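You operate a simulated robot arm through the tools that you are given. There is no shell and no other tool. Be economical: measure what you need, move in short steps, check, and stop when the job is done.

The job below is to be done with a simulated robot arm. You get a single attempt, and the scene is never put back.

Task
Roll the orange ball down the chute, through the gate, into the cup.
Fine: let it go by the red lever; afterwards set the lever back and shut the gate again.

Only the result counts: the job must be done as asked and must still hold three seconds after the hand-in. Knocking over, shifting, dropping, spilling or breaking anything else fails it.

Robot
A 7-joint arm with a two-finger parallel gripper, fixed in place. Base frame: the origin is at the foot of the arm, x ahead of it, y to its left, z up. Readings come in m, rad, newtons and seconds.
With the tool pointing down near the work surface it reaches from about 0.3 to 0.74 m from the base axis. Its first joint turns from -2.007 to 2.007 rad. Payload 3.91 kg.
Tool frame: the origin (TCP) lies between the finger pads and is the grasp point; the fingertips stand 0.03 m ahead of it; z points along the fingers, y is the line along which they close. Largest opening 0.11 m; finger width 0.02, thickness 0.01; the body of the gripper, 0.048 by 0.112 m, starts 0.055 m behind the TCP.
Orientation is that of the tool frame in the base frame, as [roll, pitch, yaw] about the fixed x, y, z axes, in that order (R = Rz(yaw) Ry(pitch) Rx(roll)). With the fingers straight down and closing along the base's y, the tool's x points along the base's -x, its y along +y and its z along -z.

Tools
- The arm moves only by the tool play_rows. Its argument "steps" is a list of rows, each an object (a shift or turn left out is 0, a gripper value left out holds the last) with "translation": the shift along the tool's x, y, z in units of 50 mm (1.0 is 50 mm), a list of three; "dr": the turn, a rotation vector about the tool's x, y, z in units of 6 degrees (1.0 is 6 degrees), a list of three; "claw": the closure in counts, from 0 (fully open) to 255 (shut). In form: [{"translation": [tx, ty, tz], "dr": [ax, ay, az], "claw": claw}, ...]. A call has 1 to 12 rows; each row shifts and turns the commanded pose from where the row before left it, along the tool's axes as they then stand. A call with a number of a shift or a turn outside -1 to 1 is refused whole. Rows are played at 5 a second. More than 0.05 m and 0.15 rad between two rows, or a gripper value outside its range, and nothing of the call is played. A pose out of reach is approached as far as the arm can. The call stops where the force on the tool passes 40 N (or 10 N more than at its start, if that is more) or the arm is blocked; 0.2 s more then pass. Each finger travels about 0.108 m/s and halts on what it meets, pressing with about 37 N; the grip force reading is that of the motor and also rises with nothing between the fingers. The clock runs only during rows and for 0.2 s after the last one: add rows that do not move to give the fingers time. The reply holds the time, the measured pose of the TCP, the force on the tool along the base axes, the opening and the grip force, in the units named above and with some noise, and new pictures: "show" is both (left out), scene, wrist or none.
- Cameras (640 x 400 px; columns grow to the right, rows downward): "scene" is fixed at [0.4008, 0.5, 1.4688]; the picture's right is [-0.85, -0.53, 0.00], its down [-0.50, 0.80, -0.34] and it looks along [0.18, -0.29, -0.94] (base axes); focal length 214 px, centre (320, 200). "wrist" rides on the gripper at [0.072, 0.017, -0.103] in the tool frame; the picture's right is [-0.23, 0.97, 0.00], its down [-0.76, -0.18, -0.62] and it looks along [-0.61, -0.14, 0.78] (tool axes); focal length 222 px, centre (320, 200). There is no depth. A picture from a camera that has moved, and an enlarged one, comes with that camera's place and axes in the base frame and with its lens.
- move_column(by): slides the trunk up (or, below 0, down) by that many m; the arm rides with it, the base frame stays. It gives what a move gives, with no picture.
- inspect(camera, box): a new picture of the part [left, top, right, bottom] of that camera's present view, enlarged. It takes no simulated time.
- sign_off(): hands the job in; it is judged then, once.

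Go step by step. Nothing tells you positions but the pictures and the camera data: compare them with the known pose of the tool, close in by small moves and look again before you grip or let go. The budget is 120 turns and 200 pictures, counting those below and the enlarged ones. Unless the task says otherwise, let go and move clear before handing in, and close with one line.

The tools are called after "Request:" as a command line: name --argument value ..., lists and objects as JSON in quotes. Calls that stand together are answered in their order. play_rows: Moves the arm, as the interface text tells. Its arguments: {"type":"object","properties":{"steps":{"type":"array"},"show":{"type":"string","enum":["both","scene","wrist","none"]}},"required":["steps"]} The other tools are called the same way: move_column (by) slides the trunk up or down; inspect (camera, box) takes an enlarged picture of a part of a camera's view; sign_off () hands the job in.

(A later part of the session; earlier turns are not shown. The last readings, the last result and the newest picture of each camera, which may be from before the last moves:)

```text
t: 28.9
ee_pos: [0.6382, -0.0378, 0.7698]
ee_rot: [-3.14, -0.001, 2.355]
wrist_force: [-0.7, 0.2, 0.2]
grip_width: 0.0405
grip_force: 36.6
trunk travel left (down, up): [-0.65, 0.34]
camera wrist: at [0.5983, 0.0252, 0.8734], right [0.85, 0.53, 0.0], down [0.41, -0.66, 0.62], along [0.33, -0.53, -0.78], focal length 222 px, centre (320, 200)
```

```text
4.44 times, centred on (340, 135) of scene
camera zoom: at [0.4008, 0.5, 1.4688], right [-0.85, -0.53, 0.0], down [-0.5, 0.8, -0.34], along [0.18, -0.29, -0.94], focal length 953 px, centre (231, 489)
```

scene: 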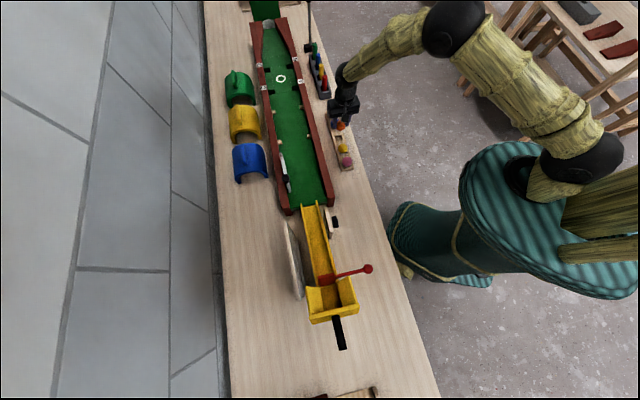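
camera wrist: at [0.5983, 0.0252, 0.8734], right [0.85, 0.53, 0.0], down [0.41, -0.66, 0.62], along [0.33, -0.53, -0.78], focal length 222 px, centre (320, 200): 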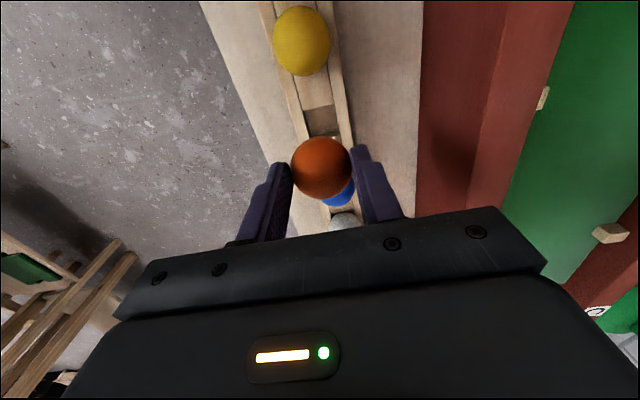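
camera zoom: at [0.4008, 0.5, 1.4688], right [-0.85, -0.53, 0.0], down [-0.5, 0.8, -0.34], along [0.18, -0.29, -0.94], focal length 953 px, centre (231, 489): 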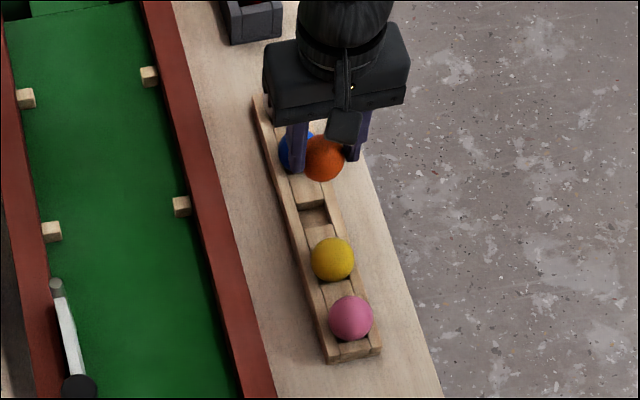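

The ball is held and the rack is where it was. I will rise and carry the ball to above the hopper, near (0.362, 0.517).

Request:
play_rows --steps '[{"translation": [0, 0, -0.8]}, {"translation": [0, 0, -0.8]}, {"translation": [0, 0, -0.8]}, {"translation": [0, 0, -0.8]}, {"translation": [0, 0, -0.8]}, {"translation": [0, 0, -0.5]}, {"translation": [0.78, 0.263, 0]}, {"translation": [0.78, 0.263, 0]}, {"translation": [0.78, 0.263, 0]}, {"translation": [0.78, 0.263, 0]}, {"translation": [0.78, 0.263, 0]}, {}]' --show "wrist"

Request:
play_rows --steps '[{"translation": [0.78, 0.263, 0]}, {"translation": [0.78, 0.263, 0]}, {"translation": [0.78, 0.263, 0]}, {"translation": [0.78, 0.263, 0]}, {"translation": [0.78, 0.263, 0]}, {"translation": [0.78, 0.263, 0]}, {"translation": [0.78, 0.263, 0]}, {"translation": [0.78, 0.263, 0]}, {"translation": [0.78, 0.263, 0]}, {"translation": [0.78, 0.263, 0]}, {}]'

```text
t: 31.5
ee_pos: [0.5456, 0.1512, 0.9958]
ee_rot: [-3.139, 0.0, 2.355]
wrist_force: [0.9, 0.4, -0.4]
grip_width: 0.0406
grip_force: 37.4
trunk travel left (down, up): [-0.65, 0.34]
camera wrist: at [0.506, 0.2142, 1.0984], right [0.85, 0.53, 0.0], down [0.41, -0.66, 0.62], along [0.33, -0.53, -0.78], focal length 222 px, centre (320, 200)
```

wrist: 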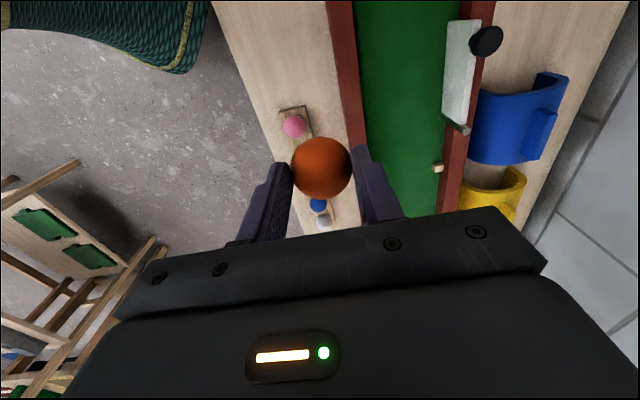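

```text
t: 33.9
ee_pos: [0.3655, 0.5175, 0.997]
ee_rot: [-3.141, 0.002, 2.357]
wrist_force: [1.2, -0.7, 0.0]
grip_width: 0.0403
grip_force: 36.4
trunk travel left (down, up): [-0.65, 0.34]
camera wrist: at [0.326, 0.5814, 1.1007], right [0.85, 0.53, 0.0], down [0.41, -0.66, 0.62], along [0.33, -0.53, -0.78], focal length 222 px, centre (320, 200)
```

scene: 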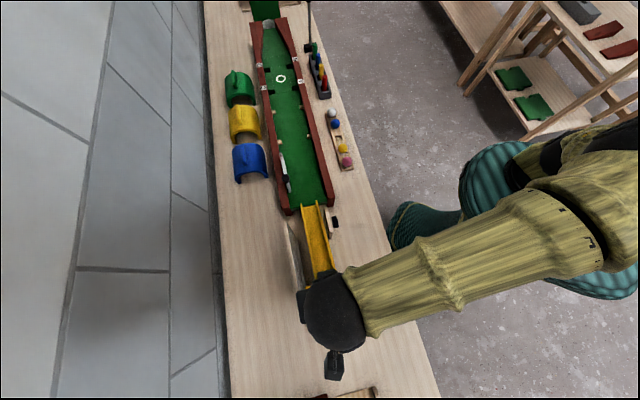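
wrist: 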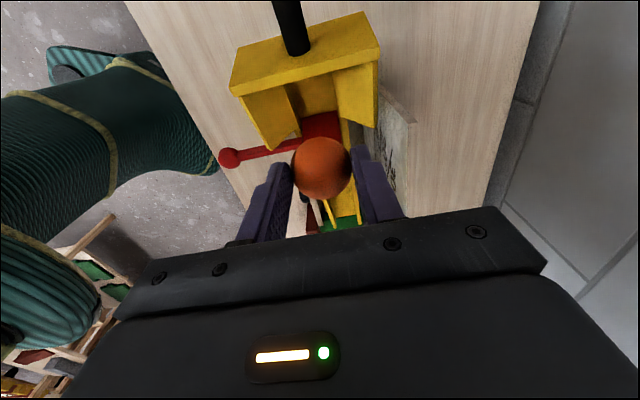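

Request:
inspect --camera "wrist" --box '[200, 0, 420, 160]'

```text
2.50 times, centred on (310, 80) of wrist
camera zoom: at [0.326, 0.5814, 1.1007], right [0.85, 0.53, 0.0], down [0.41, -0.66, 0.62], along [0.33, -0.53, -0.78], focal length 555 px, centre (345, 500)
```

zoom: 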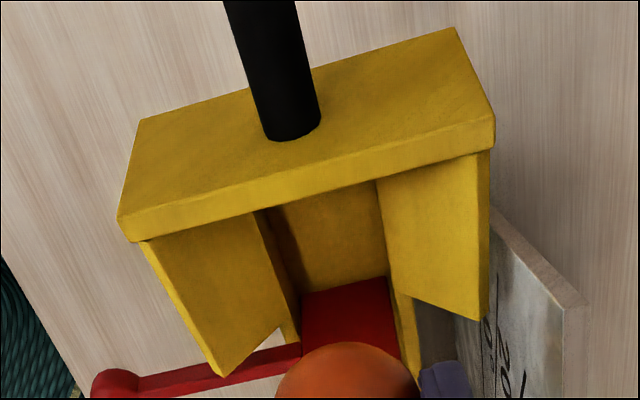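

The hopper floor at the blade is near z 0.795 and the ball should rest near (0.36, 0.517, 0.825). I will go down part of the way and check the clearance.

Request:
play_rows --steps '[{"translation": [0.07, -0.07, 0.6]}, {"translation": [0, 0, 0.6]}, {"translation": [0, 0, 0.5]}, {}]'

Request:
inspect --camera "wrist" --box '[200, 40, 440, 220]'

Request:
inspect --camera "scene" --box '[270, 230, 390, 360]'

```text
t: 34.9
ee_pos: [0.36, 0.5183, 0.91]
ee_rot: [-3.14, -0.002, 2.357]
wrist_force: [-0.3, -0.1, -0.3]
grip_width: 0.0406
grip_force: 37.2
trunk travel left (down, up): [-0.65, 0.34]
camera wrist: at [0.321, 0.5819, 1.0136], right [0.85, 0.53, 0.0], down [0.41, -0.66, 0.62], along [0.33, -0.53, -0.78], focal length 222 px, centre (320, 200)
```

scene: 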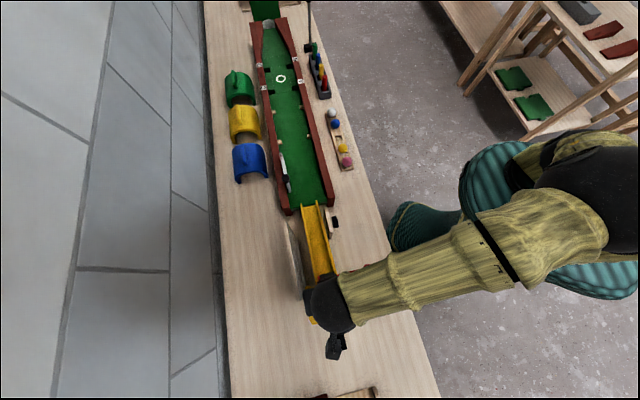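
wrist: 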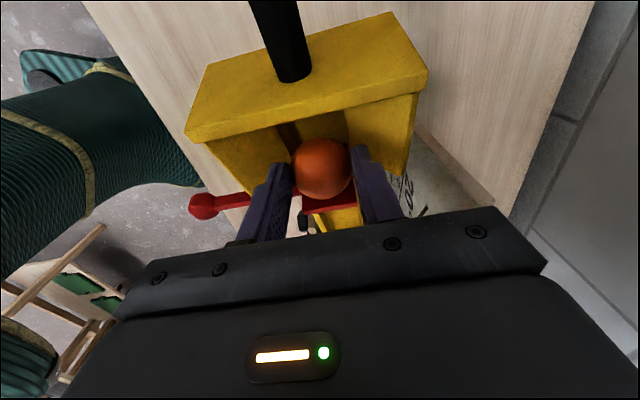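

```text
2.22 times, centred on (320, 130) of wrist
camera zoom: at [0.321, 0.5819, 1.0136], right [0.85, 0.53, 0.0], down [0.41, -0.66, 0.62], along [0.33, -0.53, -0.78], focal length 494 px, centre (320, 356)
```

zoom: 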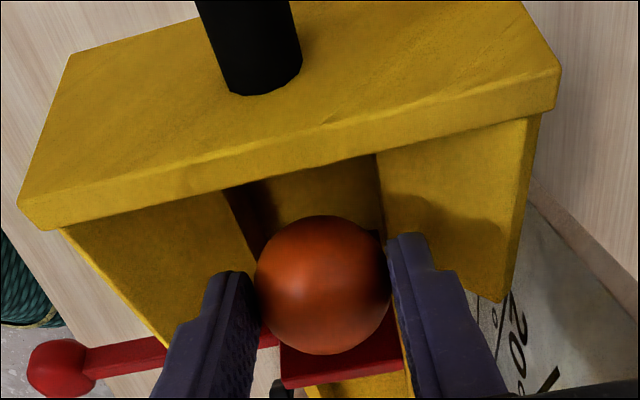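

```text
3.08 times, centred on (330, 295) of scene
camera zoom: at [0.4008, 0.5, 1.4688], right [-0.85, -0.53, 0.0], down [-0.5, 0.8, -0.34], along [0.18, -0.29, -0.94], focal length 660 px, centre (289, -92)
```

zoom: 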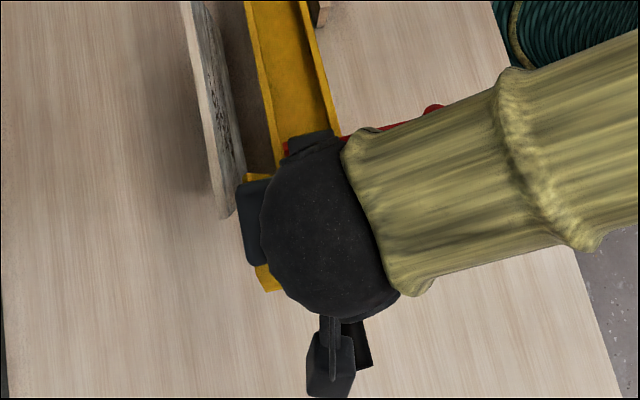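

The ball is centred over the hopper. I will go down a little more, open slightly to release it, and lift out.

Request:
play_rows --steps '[{"translation": [0, 0, 0.35]}, {"translation": [0, 0, 0.35]}, {}]' --show "wrist"

Request:
inspect --camera "wrist" --box '[200, 60, 440, 240]'

```text
t: 35.7
ee_pos: [0.3576, 0.5203, 0.8759]
ee_rot: [3.135, -0.005, 2.358]
wrist_force: [-12.5, 16.0, 23.7]
grip_width: 0.0405
grip_force: 37.1
trunk travel left (down, up): [-0.65, 0.34]
camera wrist: at [0.3171, 0.5829, 0.98], right [0.85, 0.53, 0.0], down [0.41, -0.67, 0.62], along [0.33, -0.52, -0.79], focal length 222 px, centre (320, 200)
```

wrist: 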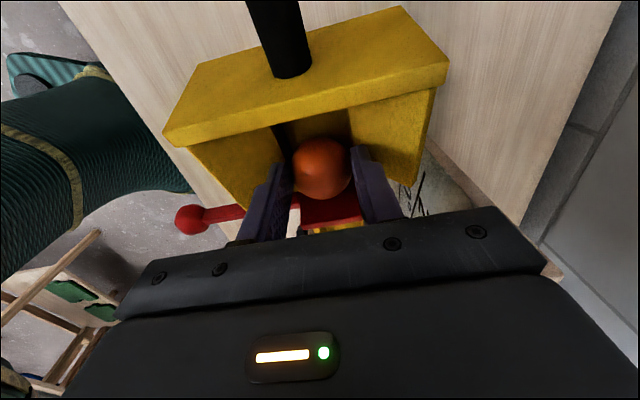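

```text
2.22 times, centred on (320, 150) of wrist
camera zoom: at [0.3171, 0.5829, 0.98], right [0.85, 0.53, 0.0], down [0.41, -0.67, 0.62], along [0.33, -0.52, -0.79], focal length 494 px, centre (320, 311)
```

zoom: 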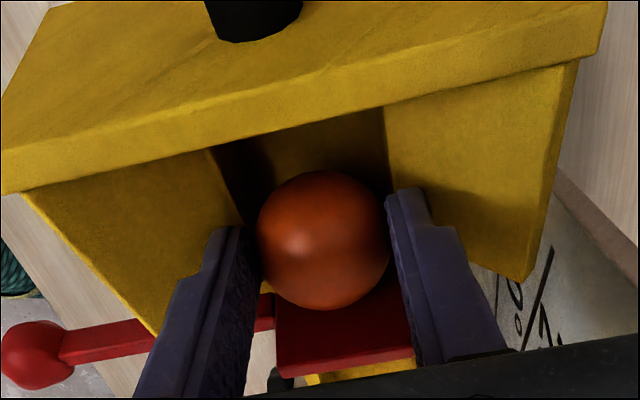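

There is contact pushing back and up, likely the ball on the blade's top edge. I will back up, move about 10 mm upstream, and look again.

Request:
play_rows --steps '[{"translation": [0, 0, -0.4]}, {"translation": [0.2, 0, 0]}, {}]' --show "wrist"

Request:
inspect --camera "wrist" --box '[200, 60, 440, 240]'

```text
t: 36.5
ee_pos: [0.3532, 0.5247, 0.8934]
ee_rot: [-3.14, 0.001, 2.356]
wrist_force: [-0.1, 0.9, -1.1]
grip_width: 0.041
grip_force: 36.8
trunk travel left (down, up): [-0.65, 0.34]
camera wrist: at [0.3144, 0.5886, 0.9972], right [0.85, 0.53, 0.0], down [0.41, -0.66, 0.62], along [0.33, -0.53, -0.78], focal length 222 px, centre (320, 200)
```

wrist: 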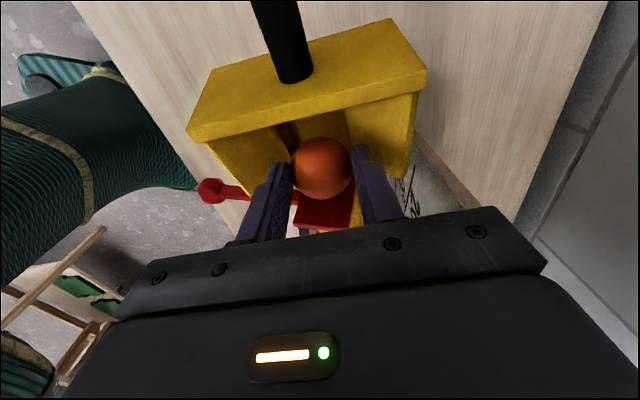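

```text
2.22 times, centred on (320, 150) of wrist
camera zoom: at [0.3144, 0.5886, 0.9972], right [0.85, 0.53, 0.0], down [0.41, -0.66, 0.62], along [0.33, -0.53, -0.78], focal length 494 px, centre (320, 311)
```

zoom: 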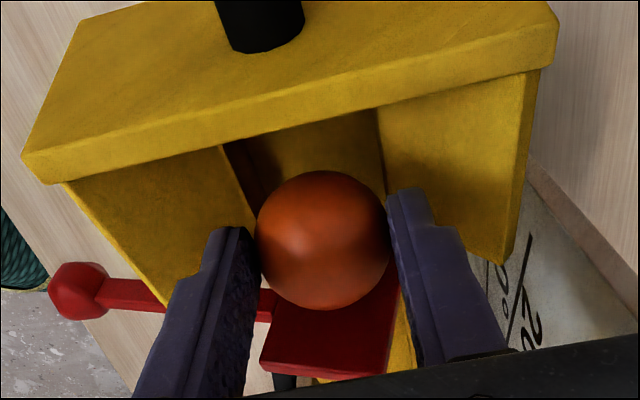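

The blade top is higher than I thought (about 0.87), and the ball now sits clear, some 15 mm above its rest. I will release it here.

Request:
play_rows --steps '[{"translation": [0, 0, 0.08], "claw": 150}, {"claw": 140}, {"claw": 130}, {}, {"translation": [0, 0, -0.4]}, {"translation": [0, 0, -0.8]}, {"translation": [0, 0, -0.8]}, {}]'

Request:
inspect --camera "wrist" --box '[180, 0, 440, 200]'

```text
t: 38.3
ee_pos: [0.3545, 0.5265, 0.9899]
ee_rot: [-3.14, -0.001, 2.356]
wrist_force: [0.3, -0.5, -0.6]
grip_width: 0.054
grip_force: 0.1
trunk travel left (down, up): [-0.65, 0.34]
camera wrist: at [0.3146, 0.5912, 1.0928], right [0.85, 0.53, 0.0], down [0.41, -0.66, 0.62], along [0.33, -0.53, -0.78], focal length 222 px, centre (320, 200)
```

scene: 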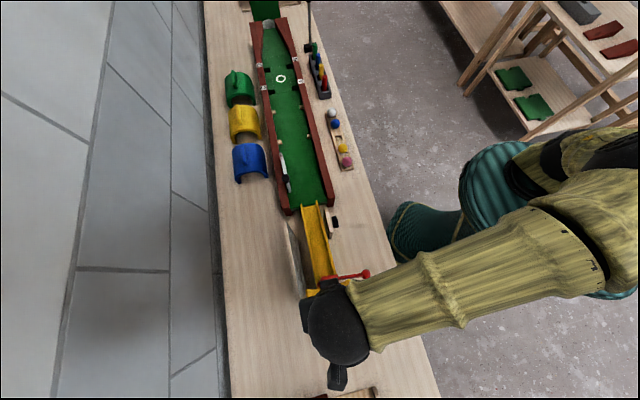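
wrist: 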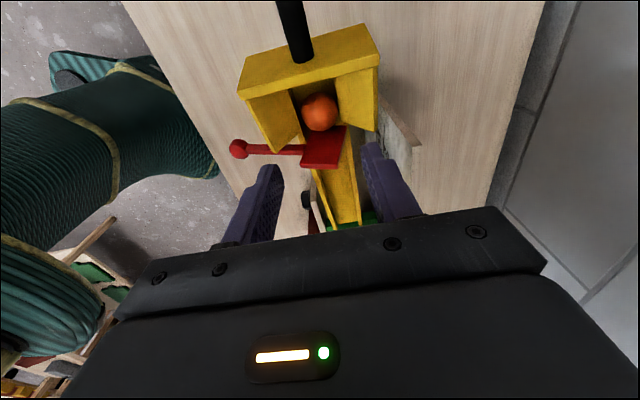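

```text
2.00 times, centred on (310, 100) of wrist
camera zoom: at [0.3146, 0.5912, 1.0928], right [0.85, 0.53, 0.0], down [0.41, -0.66, 0.62], along [0.33, -0.53, -0.78], focal length 444 px, centre (340, 400)
```

zoom: 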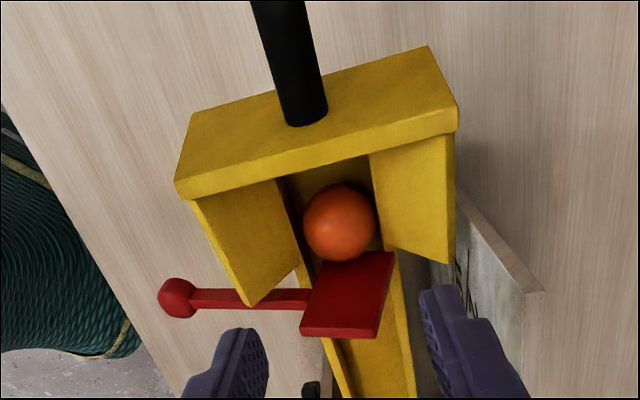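

The ball rests in the hopper behind the red blade, but the lever looks slightly turned from my earlier contact. I will move aside and examine it from the scene camera.

Request:
play_rows --steps '[{"translation": [0, -0.8, -0.5]}, {"translation": [0, -0.8, -0.5]}, {"translation": [0, -0.8, 0]}, {"translation": [0, -0.8, 0]}, {}]'

Request:
inspect --camera "scene" --box '[290, 245, 380, 355]'

Request:
inspect --camera "wrist" --box '[260, 40, 460, 200]'

```text
t: 39.5
ee_pos: [0.2416, 0.4135, 1.0386]
ee_rot: [-3.139, -0.003, 2.357]
wrist_force: [-0.1, 0.1, 0.6]
grip_width: 0.0536
grip_force: 0.0
trunk travel left (down, up): [-0.65, 0.34]
camera wrist: at [0.2022, 0.4769, 1.1423], right [0.85, 0.53, 0.0], down [0.41, -0.66, 0.62], along [0.33, -0.53, -0.78], focal length 222 px, centre (320, 200)
```

scene: 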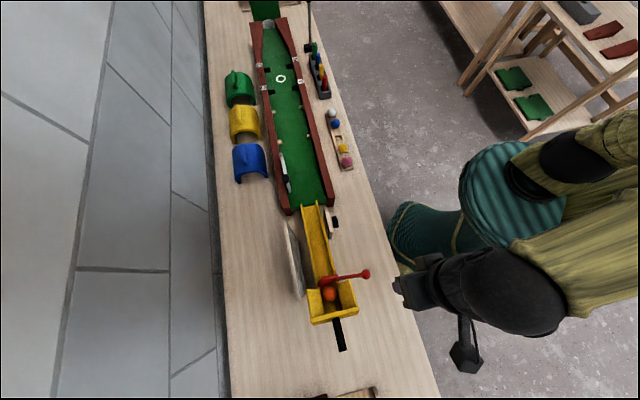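
wrist: 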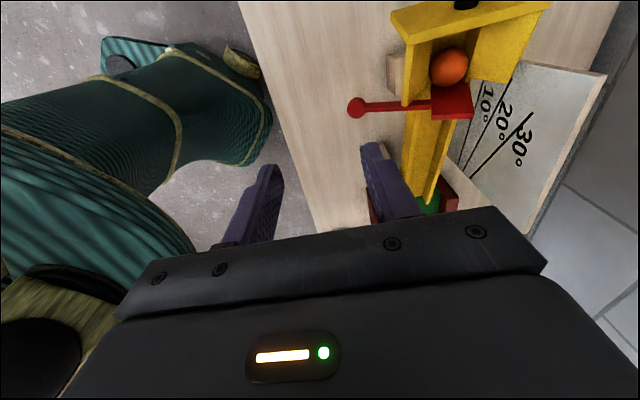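

```text
3.64 times, centred on (335, 300) of scene
camera zoom: at [0.4008, 0.5, 1.4688], right [-0.85, -0.53, 0.0], down [-0.5, 0.8, -0.34], along [0.18, -0.29, -0.94], focal length 780 px, centre (266, -164)
```

zoom: 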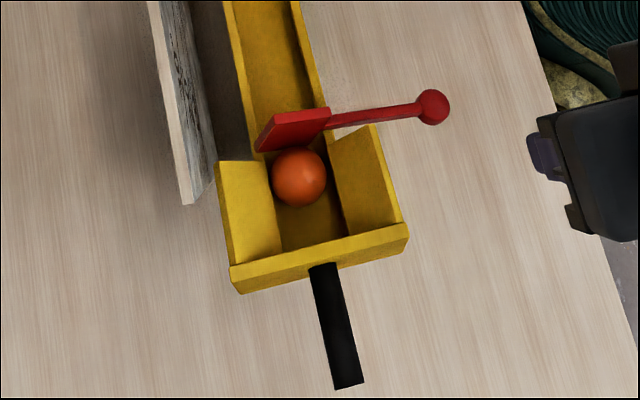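

```text
2.50 times, centred on (360, 120) of wrist
camera zoom: at [0.2022, 0.4769, 1.1423], right [0.85, 0.53, 0.0], down [0.41, -0.66, 0.62], along [0.33, -0.53, -0.78], focal length 555 px, centre (220, 400)
```

zoom: 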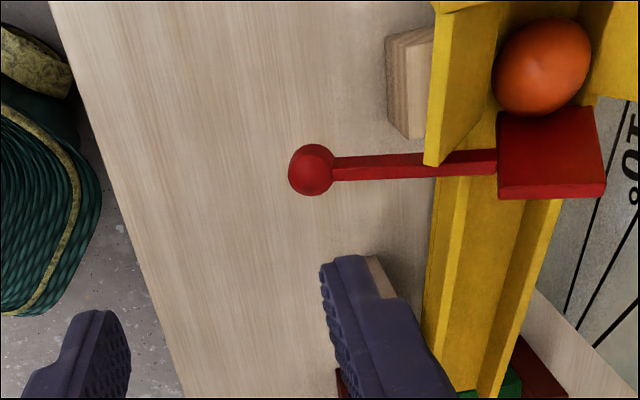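

Comparing with the first picture, the chute's rear end seems to have moved a little when I pressed on it. I will take the same crop as at the start to measure the change.

Request:
inspect --camera "scene" --box '[260, 190, 400, 360]'

Request:
inspect --camera "wrist" --box '[380, 0, 620, 200]'

```text
2.35 times, centred on (330, 275) of scene
camera zoom: at [0.4008, 0.5, 1.4688], right [-0.85, -0.53, 0.0], down [-0.5, 0.8, -0.34], along [0.18, -0.29, -0.94], focal length 505 px, centre (296, 24)
```

zoom: 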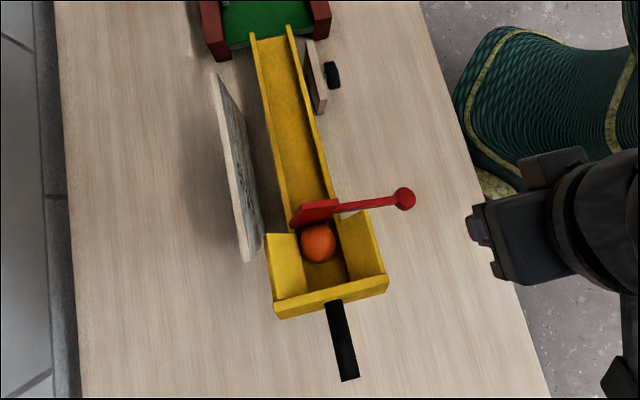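

```text
2.00 times, centred on (500, 100) of wrist
camera zoom: at [0.2022, 0.4769, 1.1423], right [0.85, 0.53, 0.0], down [0.41, -0.66, 0.62], along [0.33, -0.53, -0.78], focal length 444 px, centre (-40, 400)
```

zoom: 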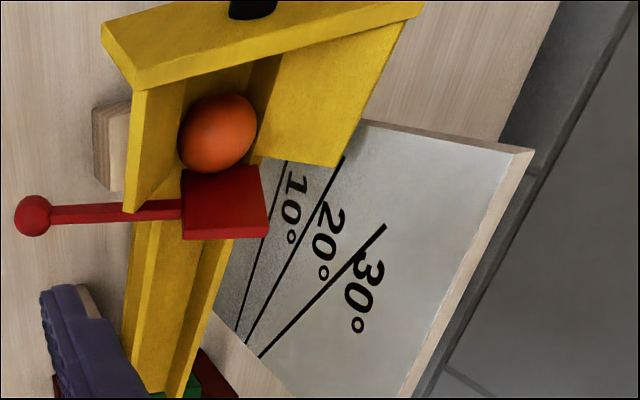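

The mouth has not moved, but the chute's rear end sits about 1 cm lower than at the start, so my contact tipped it by around 2 degrees. The ball is still held by the blade. I will go over the black handle so I can raise the chute back to its first tilt.

Request:
play_rows --steps '[{"translation": [0.348, 0.79, 0.1], "claw": 90}, {"translation": [0.348, 0.79, 0.1]}, {"translation": [0.348, 0.79, 0.1]}, {"translation": [0.348, 0.79, 0.1]}, {}]'

Request:
inspect --camera "wrist" --box '[200, 0, 440, 180]'

```text
t: 40.7
ee_pos: [0.3029, 0.572, 1.0217]
ee_rot: [-3.139, 0.001, 2.356]
wrist_force: [0.4, 1.3, -0.4]
grip_width: 0.071
grip_force: 0.0
trunk travel left (down, up): [-0.65, 0.34]
camera wrist: at [0.2636, 0.6356, 1.1255], right [0.85, 0.53, 0.0], down [0.41, -0.66, 0.62], along [0.33, -0.53, -0.78], focal length 222 px, centre (320, 200)
```

scene: 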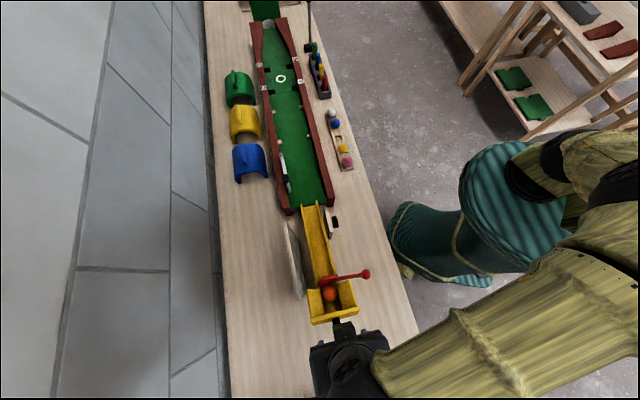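
wrist: 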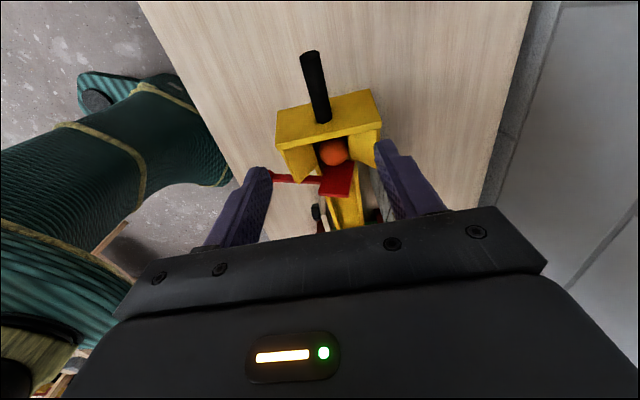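

```text
2.22 times, centred on (320, 90) of wrist
camera zoom: at [0.2636, 0.6356, 1.1255], right [0.85, 0.53, 0.0], down [0.41, -0.66, 0.62], along [0.33, -0.53, -0.78], focal length 494 px, centre (320, 444)
```

zoom: 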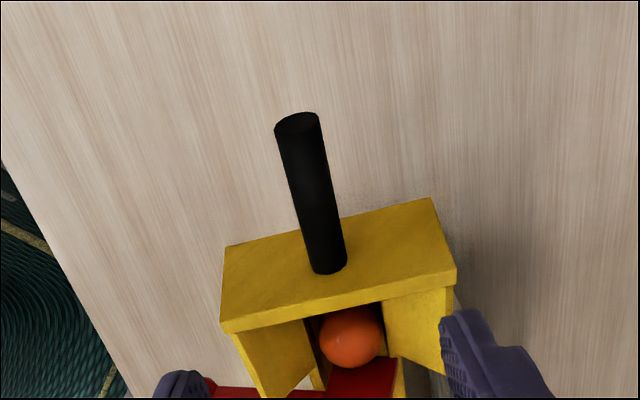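

The handle runs from about (0.32, 0.55, 0.84) to (0.269, 0.609, 0.873). I will go down over it and grip it gently.

Request:
play_rows --steps '[{"translation": [0.396, 0.028, 0.8]}, {"translation": [0, 0, 0.8]}, {"translation": [0, 0, 0.8]}, {"translation": [0, 0, 0.8]}, {}]' --show "wrist"

Request:
inspect --camera "scene" --box '[260, 190, 400, 360]'

```text
t: 41.9
ee_pos: [0.2957, 0.5868, 0.8595]
ee_rot: [3.141, -0.001, 2.356]
wrist_force: [0.5, -1.0, -0.3]
grip_width: 0.0711
grip_force: 0.2
trunk travel left (down, up): [-0.65, 0.34]
camera wrist: at [0.2557, 0.6504, 0.9638], right [0.85, 0.53, 0.0], down [0.41, -0.66, 0.62], along [0.33, -0.53, -0.78], focal length 222 px, centre (320, 200)
```

wrist: 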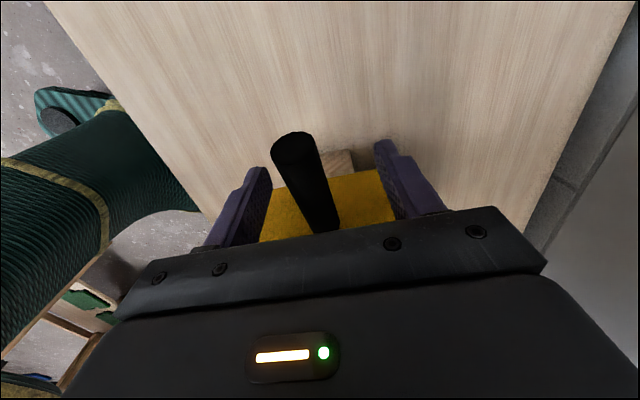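

```text
2.35 times, centred on (330, 275) of scene
camera zoom: at [0.4008, 0.5, 1.4688], right [-0.85, -0.53, 0.0], down [-0.5, 0.8, -0.34], along [0.18, -0.29, -0.94], focal length 505 px, centre (296, 24)
```

zoom: 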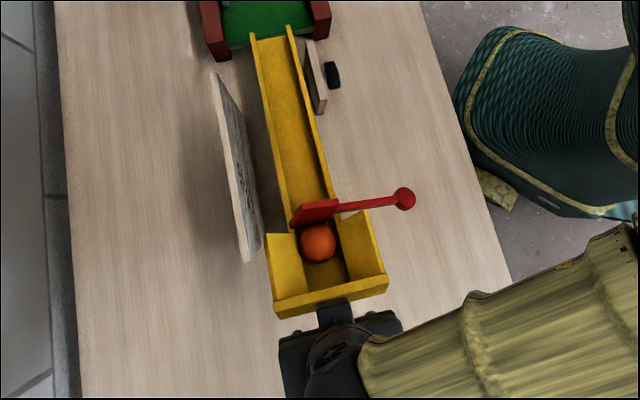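

Request:
play_rows --steps '[{"translation": [0, -0.1, 0]}, {"claw": 170}, {"claw": 255}, {}, {}, {}]' --show "wrist"

Request:
inspect --camera "scene" --box '[260, 190, 400, 360]'

```text
t: 43.3
ee_pos: [0.2915, 0.584, 0.8607]
ee_rot: [3.139, -0.003, 2.355]
wrist_force: [11.1, 14.8, 3.0]
grip_width: 0.0194
grip_force: 44.9
trunk travel left (down, up): [-0.65, 0.34]
camera wrist: at [0.2523, 0.6484, 0.9645], right [0.85, 0.53, 0.0], down [0.41, -0.67, 0.62], along [0.33, -0.53, -0.78], focal length 222 px, centre (320, 200)
```

wrist: 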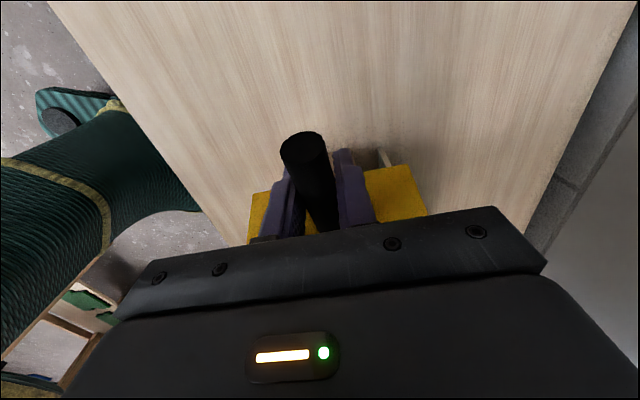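

```text
2.35 times, centred on (330, 275) of scene
camera zoom: at [0.4008, 0.5, 1.4688], right [-0.85, -0.53, 0.0], down [-0.5, 0.8, -0.34], along [0.18, -0.29, -0.94], focal length 505 px, centre (296, 24)
```

zoom: 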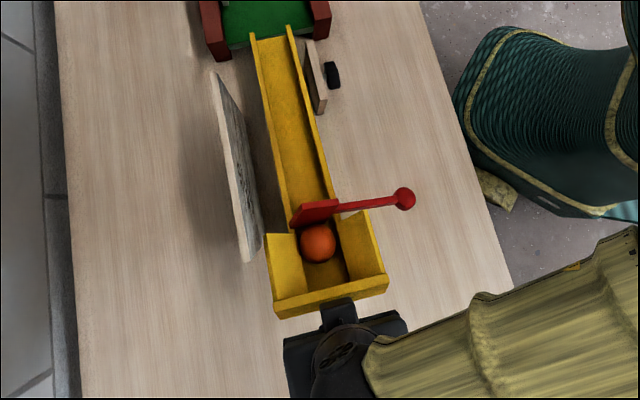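

The handle is gripped. I will ease the sideways load and lift about 8 mm, then compare with the first picture.

Request:
play_rows --steps '[{"translation": [0, 0.06, 0]}, {"translation": [0, 0, -0.08]}, {"translation": [0, 0, -0.08]}, {}]' --show "none"

Request:
inspect --camera "scene" --box '[260, 190, 400, 360]'

```text
t: 44.3
ee_pos: [0.2935, 0.5847, 0.8646]
ee_rot: [-3.132, 0.006, 2.355]
wrist_force: [14.7, -18.2, -29.1]
grip_width: 0.0195
grip_force: 44.3
trunk travel left (down, up): [-0.65, 0.34]
```

```text
2.35 times, centred on (330, 275) of scene
camera zoom: at [0.4008, 0.5, 1.4688], right [-0.85, -0.53, 0.0], down [-0.5, 0.8, -0.34], along [0.18, -0.29, -0.94], focal length 505 px, centre (296, 24)
```

zoom: 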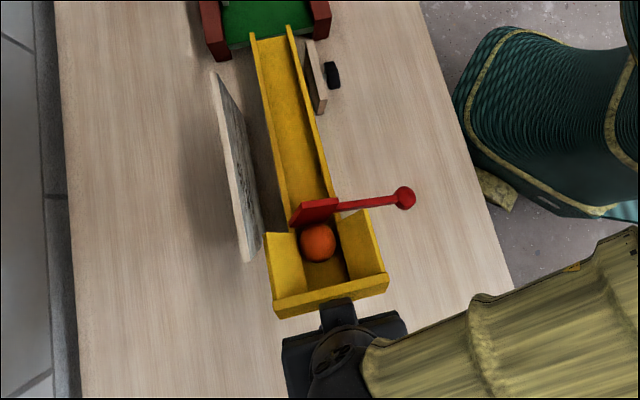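

The handle resists at about 30 N. I will continue in small steps along its arc, up and slightly downstream.

Request:
play_rows --steps '[{"translation": [-0.06, 0, -0.06]}, {"translation": [-0.03, 0, -0.08]}, {}]' --show "none"

Request:
inspect --camera "scene" --box '[260, 190, 400, 360]'

```text
t: 45.1
ee_pos: [0.295, 0.5824, 0.8722]
ee_rot: [-3.134, 0.0, 2.353]
wrist_force: [17.5, -16.8, -28.9]
grip_width: 0.0196
grip_force: 45.1
trunk travel left (down, up): [-0.65, 0.34]
```

```text
2.35 times, centred on (330, 275) of scene
camera zoom: at [0.4008, 0.5, 1.4688], right [-0.85, -0.53, 0.0], down [-0.5, 0.8, -0.34], along [0.18, -0.29, -0.94], focal length 505 px, centre (296, 24)
```

zoom: 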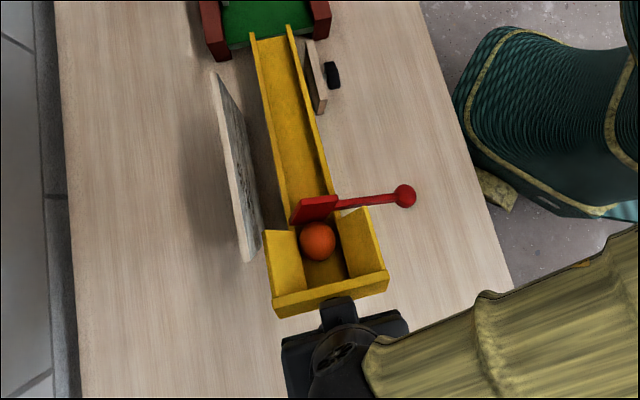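

The chute is moving now and the mouth stays put. I will check the finer crop against the first one.

Request:
inspect --camera "scene" --box '[290, 245, 380, 355]'

```text
3.64 times, centred on (335, 300) of scene
camera zoom: at [0.4008, 0.5, 1.4688], right [-0.85, -0.53, 0.0], down [-0.5, 0.8, -0.34], along [0.18, -0.29, -0.94], focal length 780 px, centre (266, -164)
```

zoom: 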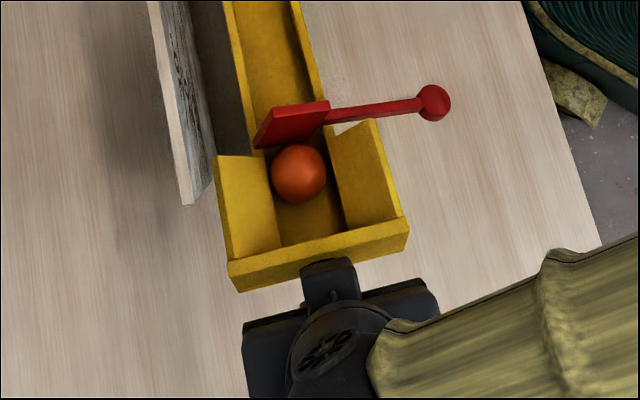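

About half of the shift is recovered. I will raise by the same amount once more.

Request:
play_rows --steps '[{"translation": [-0.03, 0, -0.08]}, {"translation": [-0.03, 0, -0.08]}, {}]' --show "none"

Request:
inspect --camera "scene" --box '[290, 245, 380, 355]'

```text
t: 45.9
ee_pos: [0.2952, 0.5804, 0.8805]
ee_rot: [-3.136, -0.002, 2.354]
wrist_force: [15.2, -13.8, -28.3]
grip_width: 0.0195
grip_force: 45.0
trunk travel left (down, up): [-0.65, 0.34]
```

```text
3.64 times, centred on (335, 300) of scene
camera zoom: at [0.4008, 0.5, 1.4688], right [-0.85, -0.53, 0.0], down [-0.5, 0.8, -0.34], along [0.18, -0.29, -0.94], focal length 780 px, centre (266, -164)
```

zoom: 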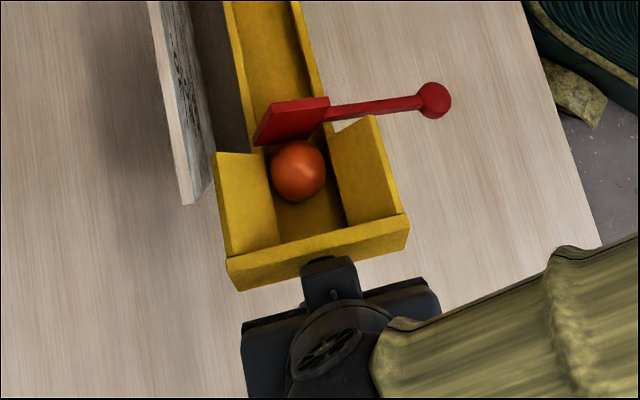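

Request:
play_rows --steps '[{"translation": [-0.02, 0, -0.07]}, {}, {"translation": [0.03, 0, 0.09]}, {"claw": 200}, {"claw": 120}, {}, {}]' --show "wrist"

Request:
inspect --camera "scene" --box '[290, 245, 380, 355]'

```text
t: 47.5
ee_pos: [0.2931, 0.5812, 0.8838]
ee_rot: [3.142, -0.001, 2.355]
wrist_force: [0.1, -0.1, 0.0]
grip_width: 0.0583
grip_force: 0.2
trunk travel left (down, up): [-0.65, 0.34]
camera wrist: at [0.2533, 0.6452, 0.9862], right [0.85, 0.53, 0.0], down [0.41, -0.66, 0.62], along [0.33, -0.53, -0.78], focal length 222 px, centre (320, 200)
```

wrist: 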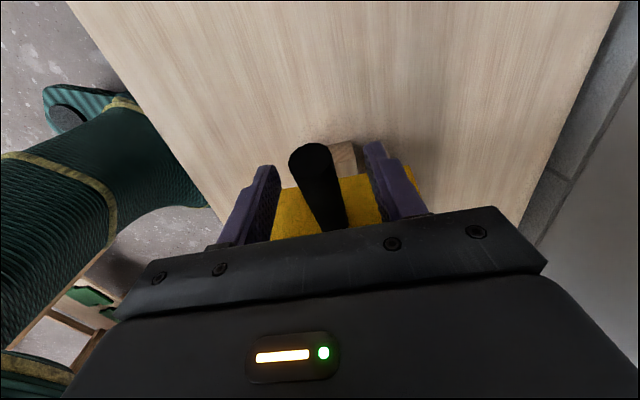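

```text
3.64 times, centred on (335, 300) of scene
camera zoom: at [0.4008, 0.5, 1.4688], right [-0.85, -0.53, 0.0], down [-0.5, 0.8, -0.34], along [0.18, -0.29, -0.94], focal length 780 px, centre (266, -164)
```

zoom: 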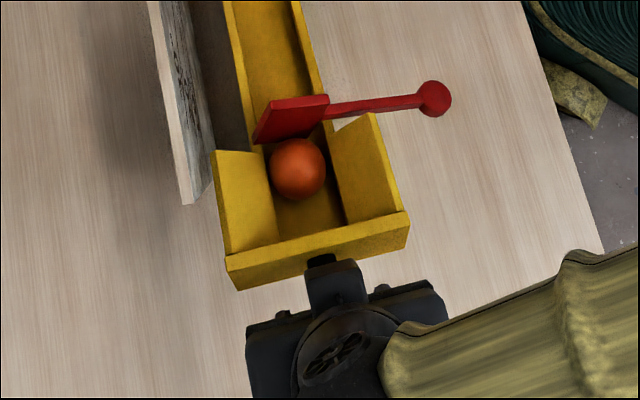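

The chute is back at its first tilt. The blade is turned about the chute's long axis, so pressing the knob down should lift it. I will turn the fingers to close along the chute and go over the knob.

Request:
play_rows --steps '[{"translation": [0, 0, -0.9]}, {"translation": [0, -0.7, -0.7]}, {"translation": [0, -0.9, -0.4]}, {"translation": [0, -0.9, 0], "dr": [0, 0, -1]}, {"dr": [0, 0, -1]}, {"dr": [0, 0, -1]}, {"dr": [0, 0, -1]}, {"dr": [0, 0, -1]}, {"dr": [0, 0, -1]}, {"dr": [0, 0, -1]}, {"dr": [0, 0, -1]}, {"dr": [0, 0, -1]}]' --show "none"

Request:
play_rows --steps '[{"dr": [0, 0, -1]}, {"dr": [0, 0, -1]}, {"dr": [0, 0, -1]}, {"dr": [0, 0, -1]}, {"dr": [0, 0, -1]}, {"dr": [0, 0, -1]}, {}]'

```text
t: 50.1
ee_pos: [0.2057, 0.4929, 0.9806]
ee_rot: [3.14, -0.003, -2.986]
wrist_force: [1.0, -0.3, -0.4]
grip_width: 0.0581
grip_force: 0.0
trunk travel left (down, up): [-0.65, 0.34]
```

```text
t: 51.7
ee_pos: [0.2042, 0.4941, 0.9814]
ee_rot: [3.14, -0.001, -2.354]
wrist_force: [0.5, 0.0, -0.8]
grip_width: 0.0581
grip_force: 0.0
trunk travel left (down, up): [-0.65, 0.34]
camera wrist: at [0.1409, 0.4543, 1.0856], right [-0.53, 0.85, 0.0], down [0.67, 0.41, 0.62], along [0.53, 0.33, -0.78], focal length 222 px, centre (320, 200)
```

scene: 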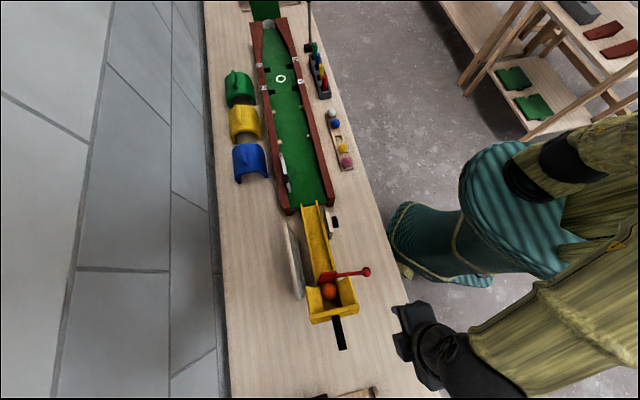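
wrist: 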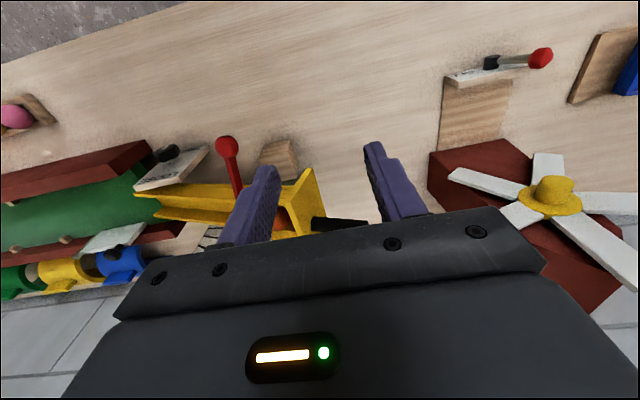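

Request:
play_rows --steps '[{"translation": [-0.091, -0.795, 0.1]}, {"translation": [-0.091, -0.795, 0.4]}, {"translation": [-0.091, -0.795, 0.4]}, {}]'

Request:
inspect --camera "wrist" --box '[200, 60, 440, 220]'

```text
t: 52.7
ee_pos: [0.299, 0.4122, 0.9406]
ee_rot: [3.138, 0.001, -2.355]
wrist_force: [-0.2, 0.0, 0.4]
grip_width: 0.0583
grip_force: 0.1
trunk travel left (down, up): [-0.65, 0.34]
camera wrist: at [0.2358, 0.3746, 1.0438], right [-0.53, 0.85, 0.0], down [0.66, 0.41, 0.62], along [0.53, 0.33, -0.78], focal length 222 px, centre (320, 200)
```

scene: 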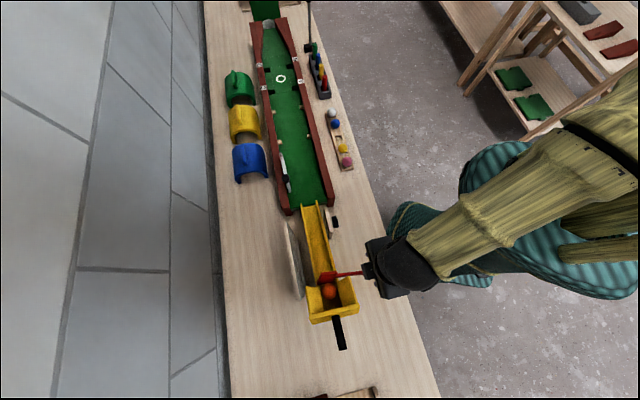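
wrist: 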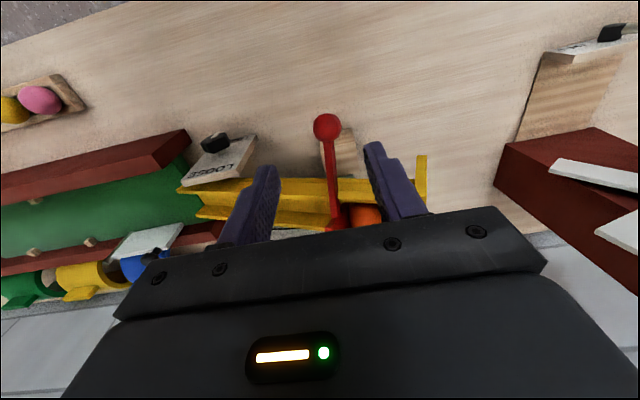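

```text
2.50 times, centred on (320, 140) of wrist
camera zoom: at [0.2358, 0.3746, 1.0438], right [-0.53, 0.85, 0.0], down [0.66, 0.41, 0.62], along [0.53, 0.33, -0.78], focal length 555 px, centre (320, 350)
```

zoom: 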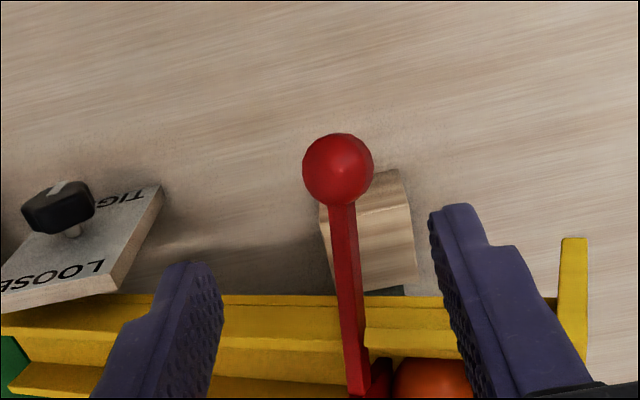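

The knob is near (0.299, 0.422, 0.836). I will centre on it, go down and grip it.

Request:
play_rows --steps '[{"translation": [-0.14, 0.14, 0.6]}, {"translation": [0, 0, 0.7]}, {"translation": [0, 0, 0.7]}, {}]' --show "wrist"

Request:
inspect --camera "wrist" --box '[200, 90, 440, 250]'

```text
t: 53.7
ee_pos: [0.2964, 0.4283, 0.8369]
ee_rot: [3.14, 0.001, -2.356]
wrist_force: [0.7, 0.6, -0.4]
grip_width: 0.0582
grip_force: 0.0
trunk travel left (down, up): [-0.65, 0.34]
camera wrist: at [0.2338, 0.3892, 0.9414], right [-0.53, 0.85, 0.0], down [0.66, 0.41, 0.62], along [0.53, 0.33, -0.78], focal length 222 px, centre (320, 200)
```

wrist: 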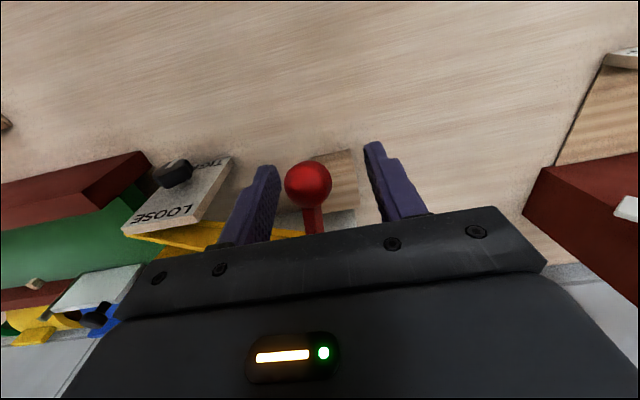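

```text
2.50 times, centred on (320, 170) of wrist
camera zoom: at [0.2338, 0.3892, 0.9414], right [-0.53, 0.85, 0.0], down [0.66, 0.41, 0.62], along [0.53, 0.33, -0.78], focal length 555 px, centre (320, 275)
```

zoom: 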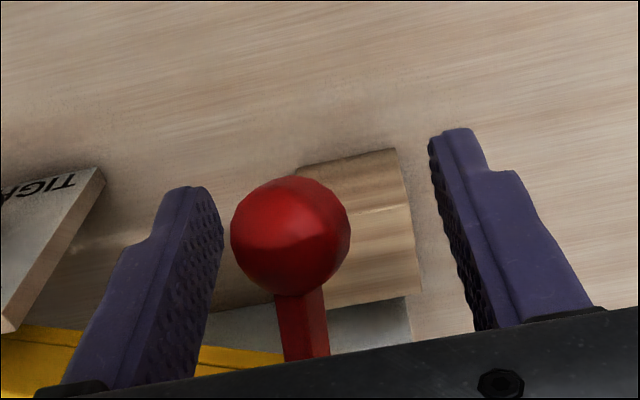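

Request:
play_rows --steps '[{"translation": [0.057, -0.13, 0.02]}, {"claw": 175}, {}, {}]' --show "wrist"

Request:
inspect --camera "wrist" --box '[200, 90, 440, 250]'

```text
t: 54.7
ee_pos: [0.3006, 0.4205, 0.8349]
ee_rot: [3.139, 0.001, -2.357]
wrist_force: [-1.1, -0.7, 0.8]
grip_width: 0.0344
grip_force: 0.0
trunk travel left (down, up): [-0.65, 0.34]
camera wrist: at [0.2363, 0.3829, 0.9397], right [-0.53, 0.85, 0.0], down [0.67, 0.41, 0.62], along [0.53, 0.33, -0.78], focal length 222 px, centre (320, 200)
```

wrist: 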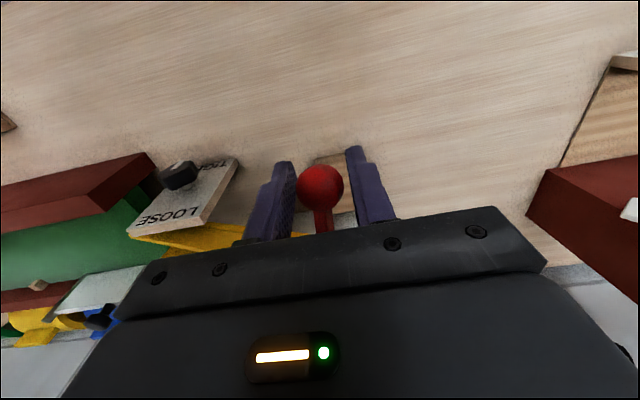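

```text
2.50 times, centred on (320, 170) of wrist
camera zoom: at [0.2363, 0.3829, 0.9397], right [-0.53, 0.85, 0.0], down [0.67, 0.41, 0.62], along [0.53, 0.33, -0.78], focal length 555 px, centre (320, 275)
```

zoom: 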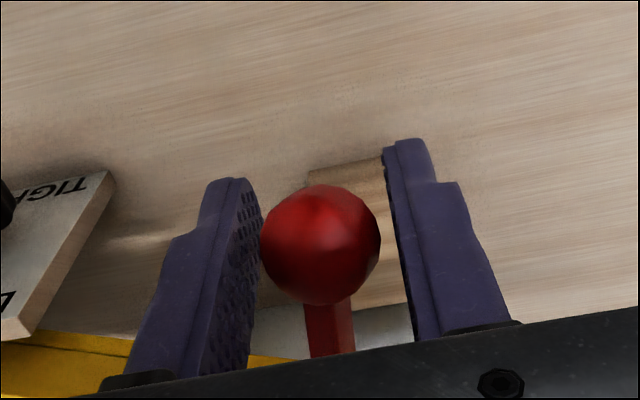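

Request:
play_rows --steps '[{"claw": 195}, {"claw": 255}, {}, {}]' --show "none"

Request:
inspect --camera "scene" --box '[290, 245, 380, 355]'

```text
t: 55.7
ee_pos: [0.2996, 0.4223, 0.8353]
ee_rot: [3.141, -0.001, -2.355]
wrist_force: [-0.1, 3.1, -1.2]
grip_width: 0.0253
grip_force: 45.2
trunk travel left (down, up): [-0.65, 0.34]
```

```text
3.64 times, centred on (335, 300) of scene
camera zoom: at [0.4008, 0.5, 1.4688], right [-0.85, -0.53, 0.0], down [-0.5, 0.8, -0.34], along [0.18, -0.29, -0.94], focal length 780 px, centre (266, -164)
```

zoom: 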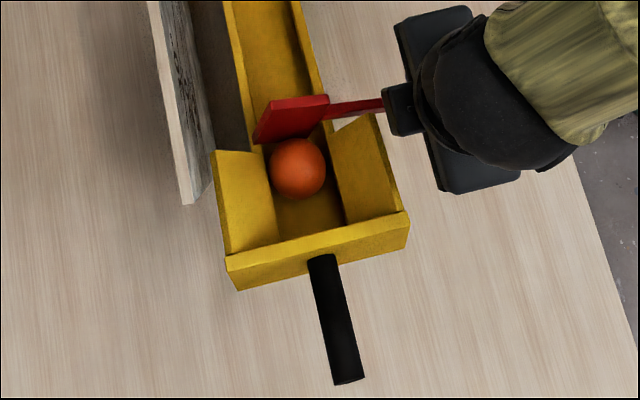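

The knob is gripped and the chute is in its first place. I will press the knob down a first small way and watch the force and the blade.

Request:
play_rows --steps '[{"translation": [-0.03, 0, 0.14]}, {"translation": [-0.03, 0, 0.14]}, {}]' --show "none"

Request:
inspect --camera "scene" --box '[290, 245, 380, 355]'

```text
t: 56.5
ee_pos: [0.2994, 0.4256, 0.8247]
ee_rot: [3.14, 0.008, -2.356]
wrist_force: [-9.1, 20.2, 26.1]
grip_width: 0.0254
grip_force: 45.0
trunk travel left (down, up): [-0.65, 0.34]
```

```text
3.64 times, centred on (335, 300) of scene
camera zoom: at [0.4008, 0.5, 1.4688], right [-0.85, -0.53, 0.0], down [-0.5, 0.8, -0.34], along [0.18, -0.29, -0.94], focal length 780 px, centre (266, -164)
```

zoom: 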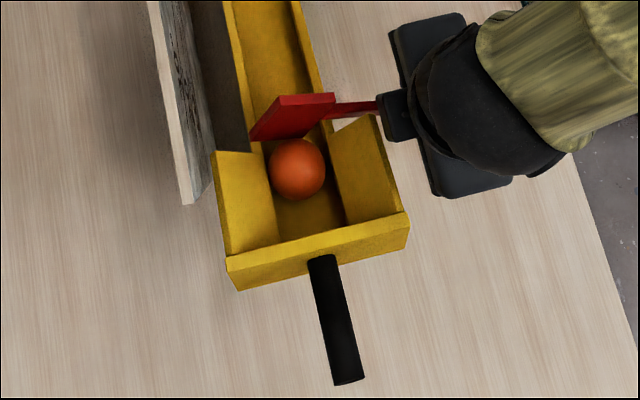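

The blade is rising and the chute holds. The side load shows that the lever swings in the chute's tilted plane, so I will add an upstream part to the motion and keep going.

Request:
play_rows --steps '[{"translation": [0, 0.1, 0]}, {"translation": [-0.06, 0.05, 0.13]}, {"translation": [-0.07, 0.05, 0.13]}, {}]' --show "none"

Request:
inspect --camera "scene" --box '[290, 245, 380, 355]'

```text
t: 57.5
ee_pos: [0.2968, 0.4318, 0.8072]
ee_rot: [-3.139, -0.004, -2.356]
wrist_force: [-9.4, -5.0, 15.5]
grip_width: 0.0253
grip_force: 45.5
trunk travel left (down, up): [-0.65, 0.34]
```

```text
3.64 times, centred on (335, 300) of scene
camera zoom: at [0.4008, 0.5, 1.4688], right [-0.85, -0.53, 0.0], down [-0.5, 0.8, -0.34], along [0.18, -0.29, -0.94], focal length 780 px, centre (266, -164)
```

zoom: 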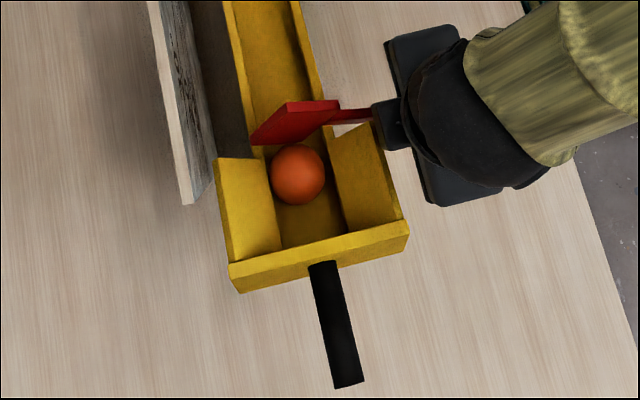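

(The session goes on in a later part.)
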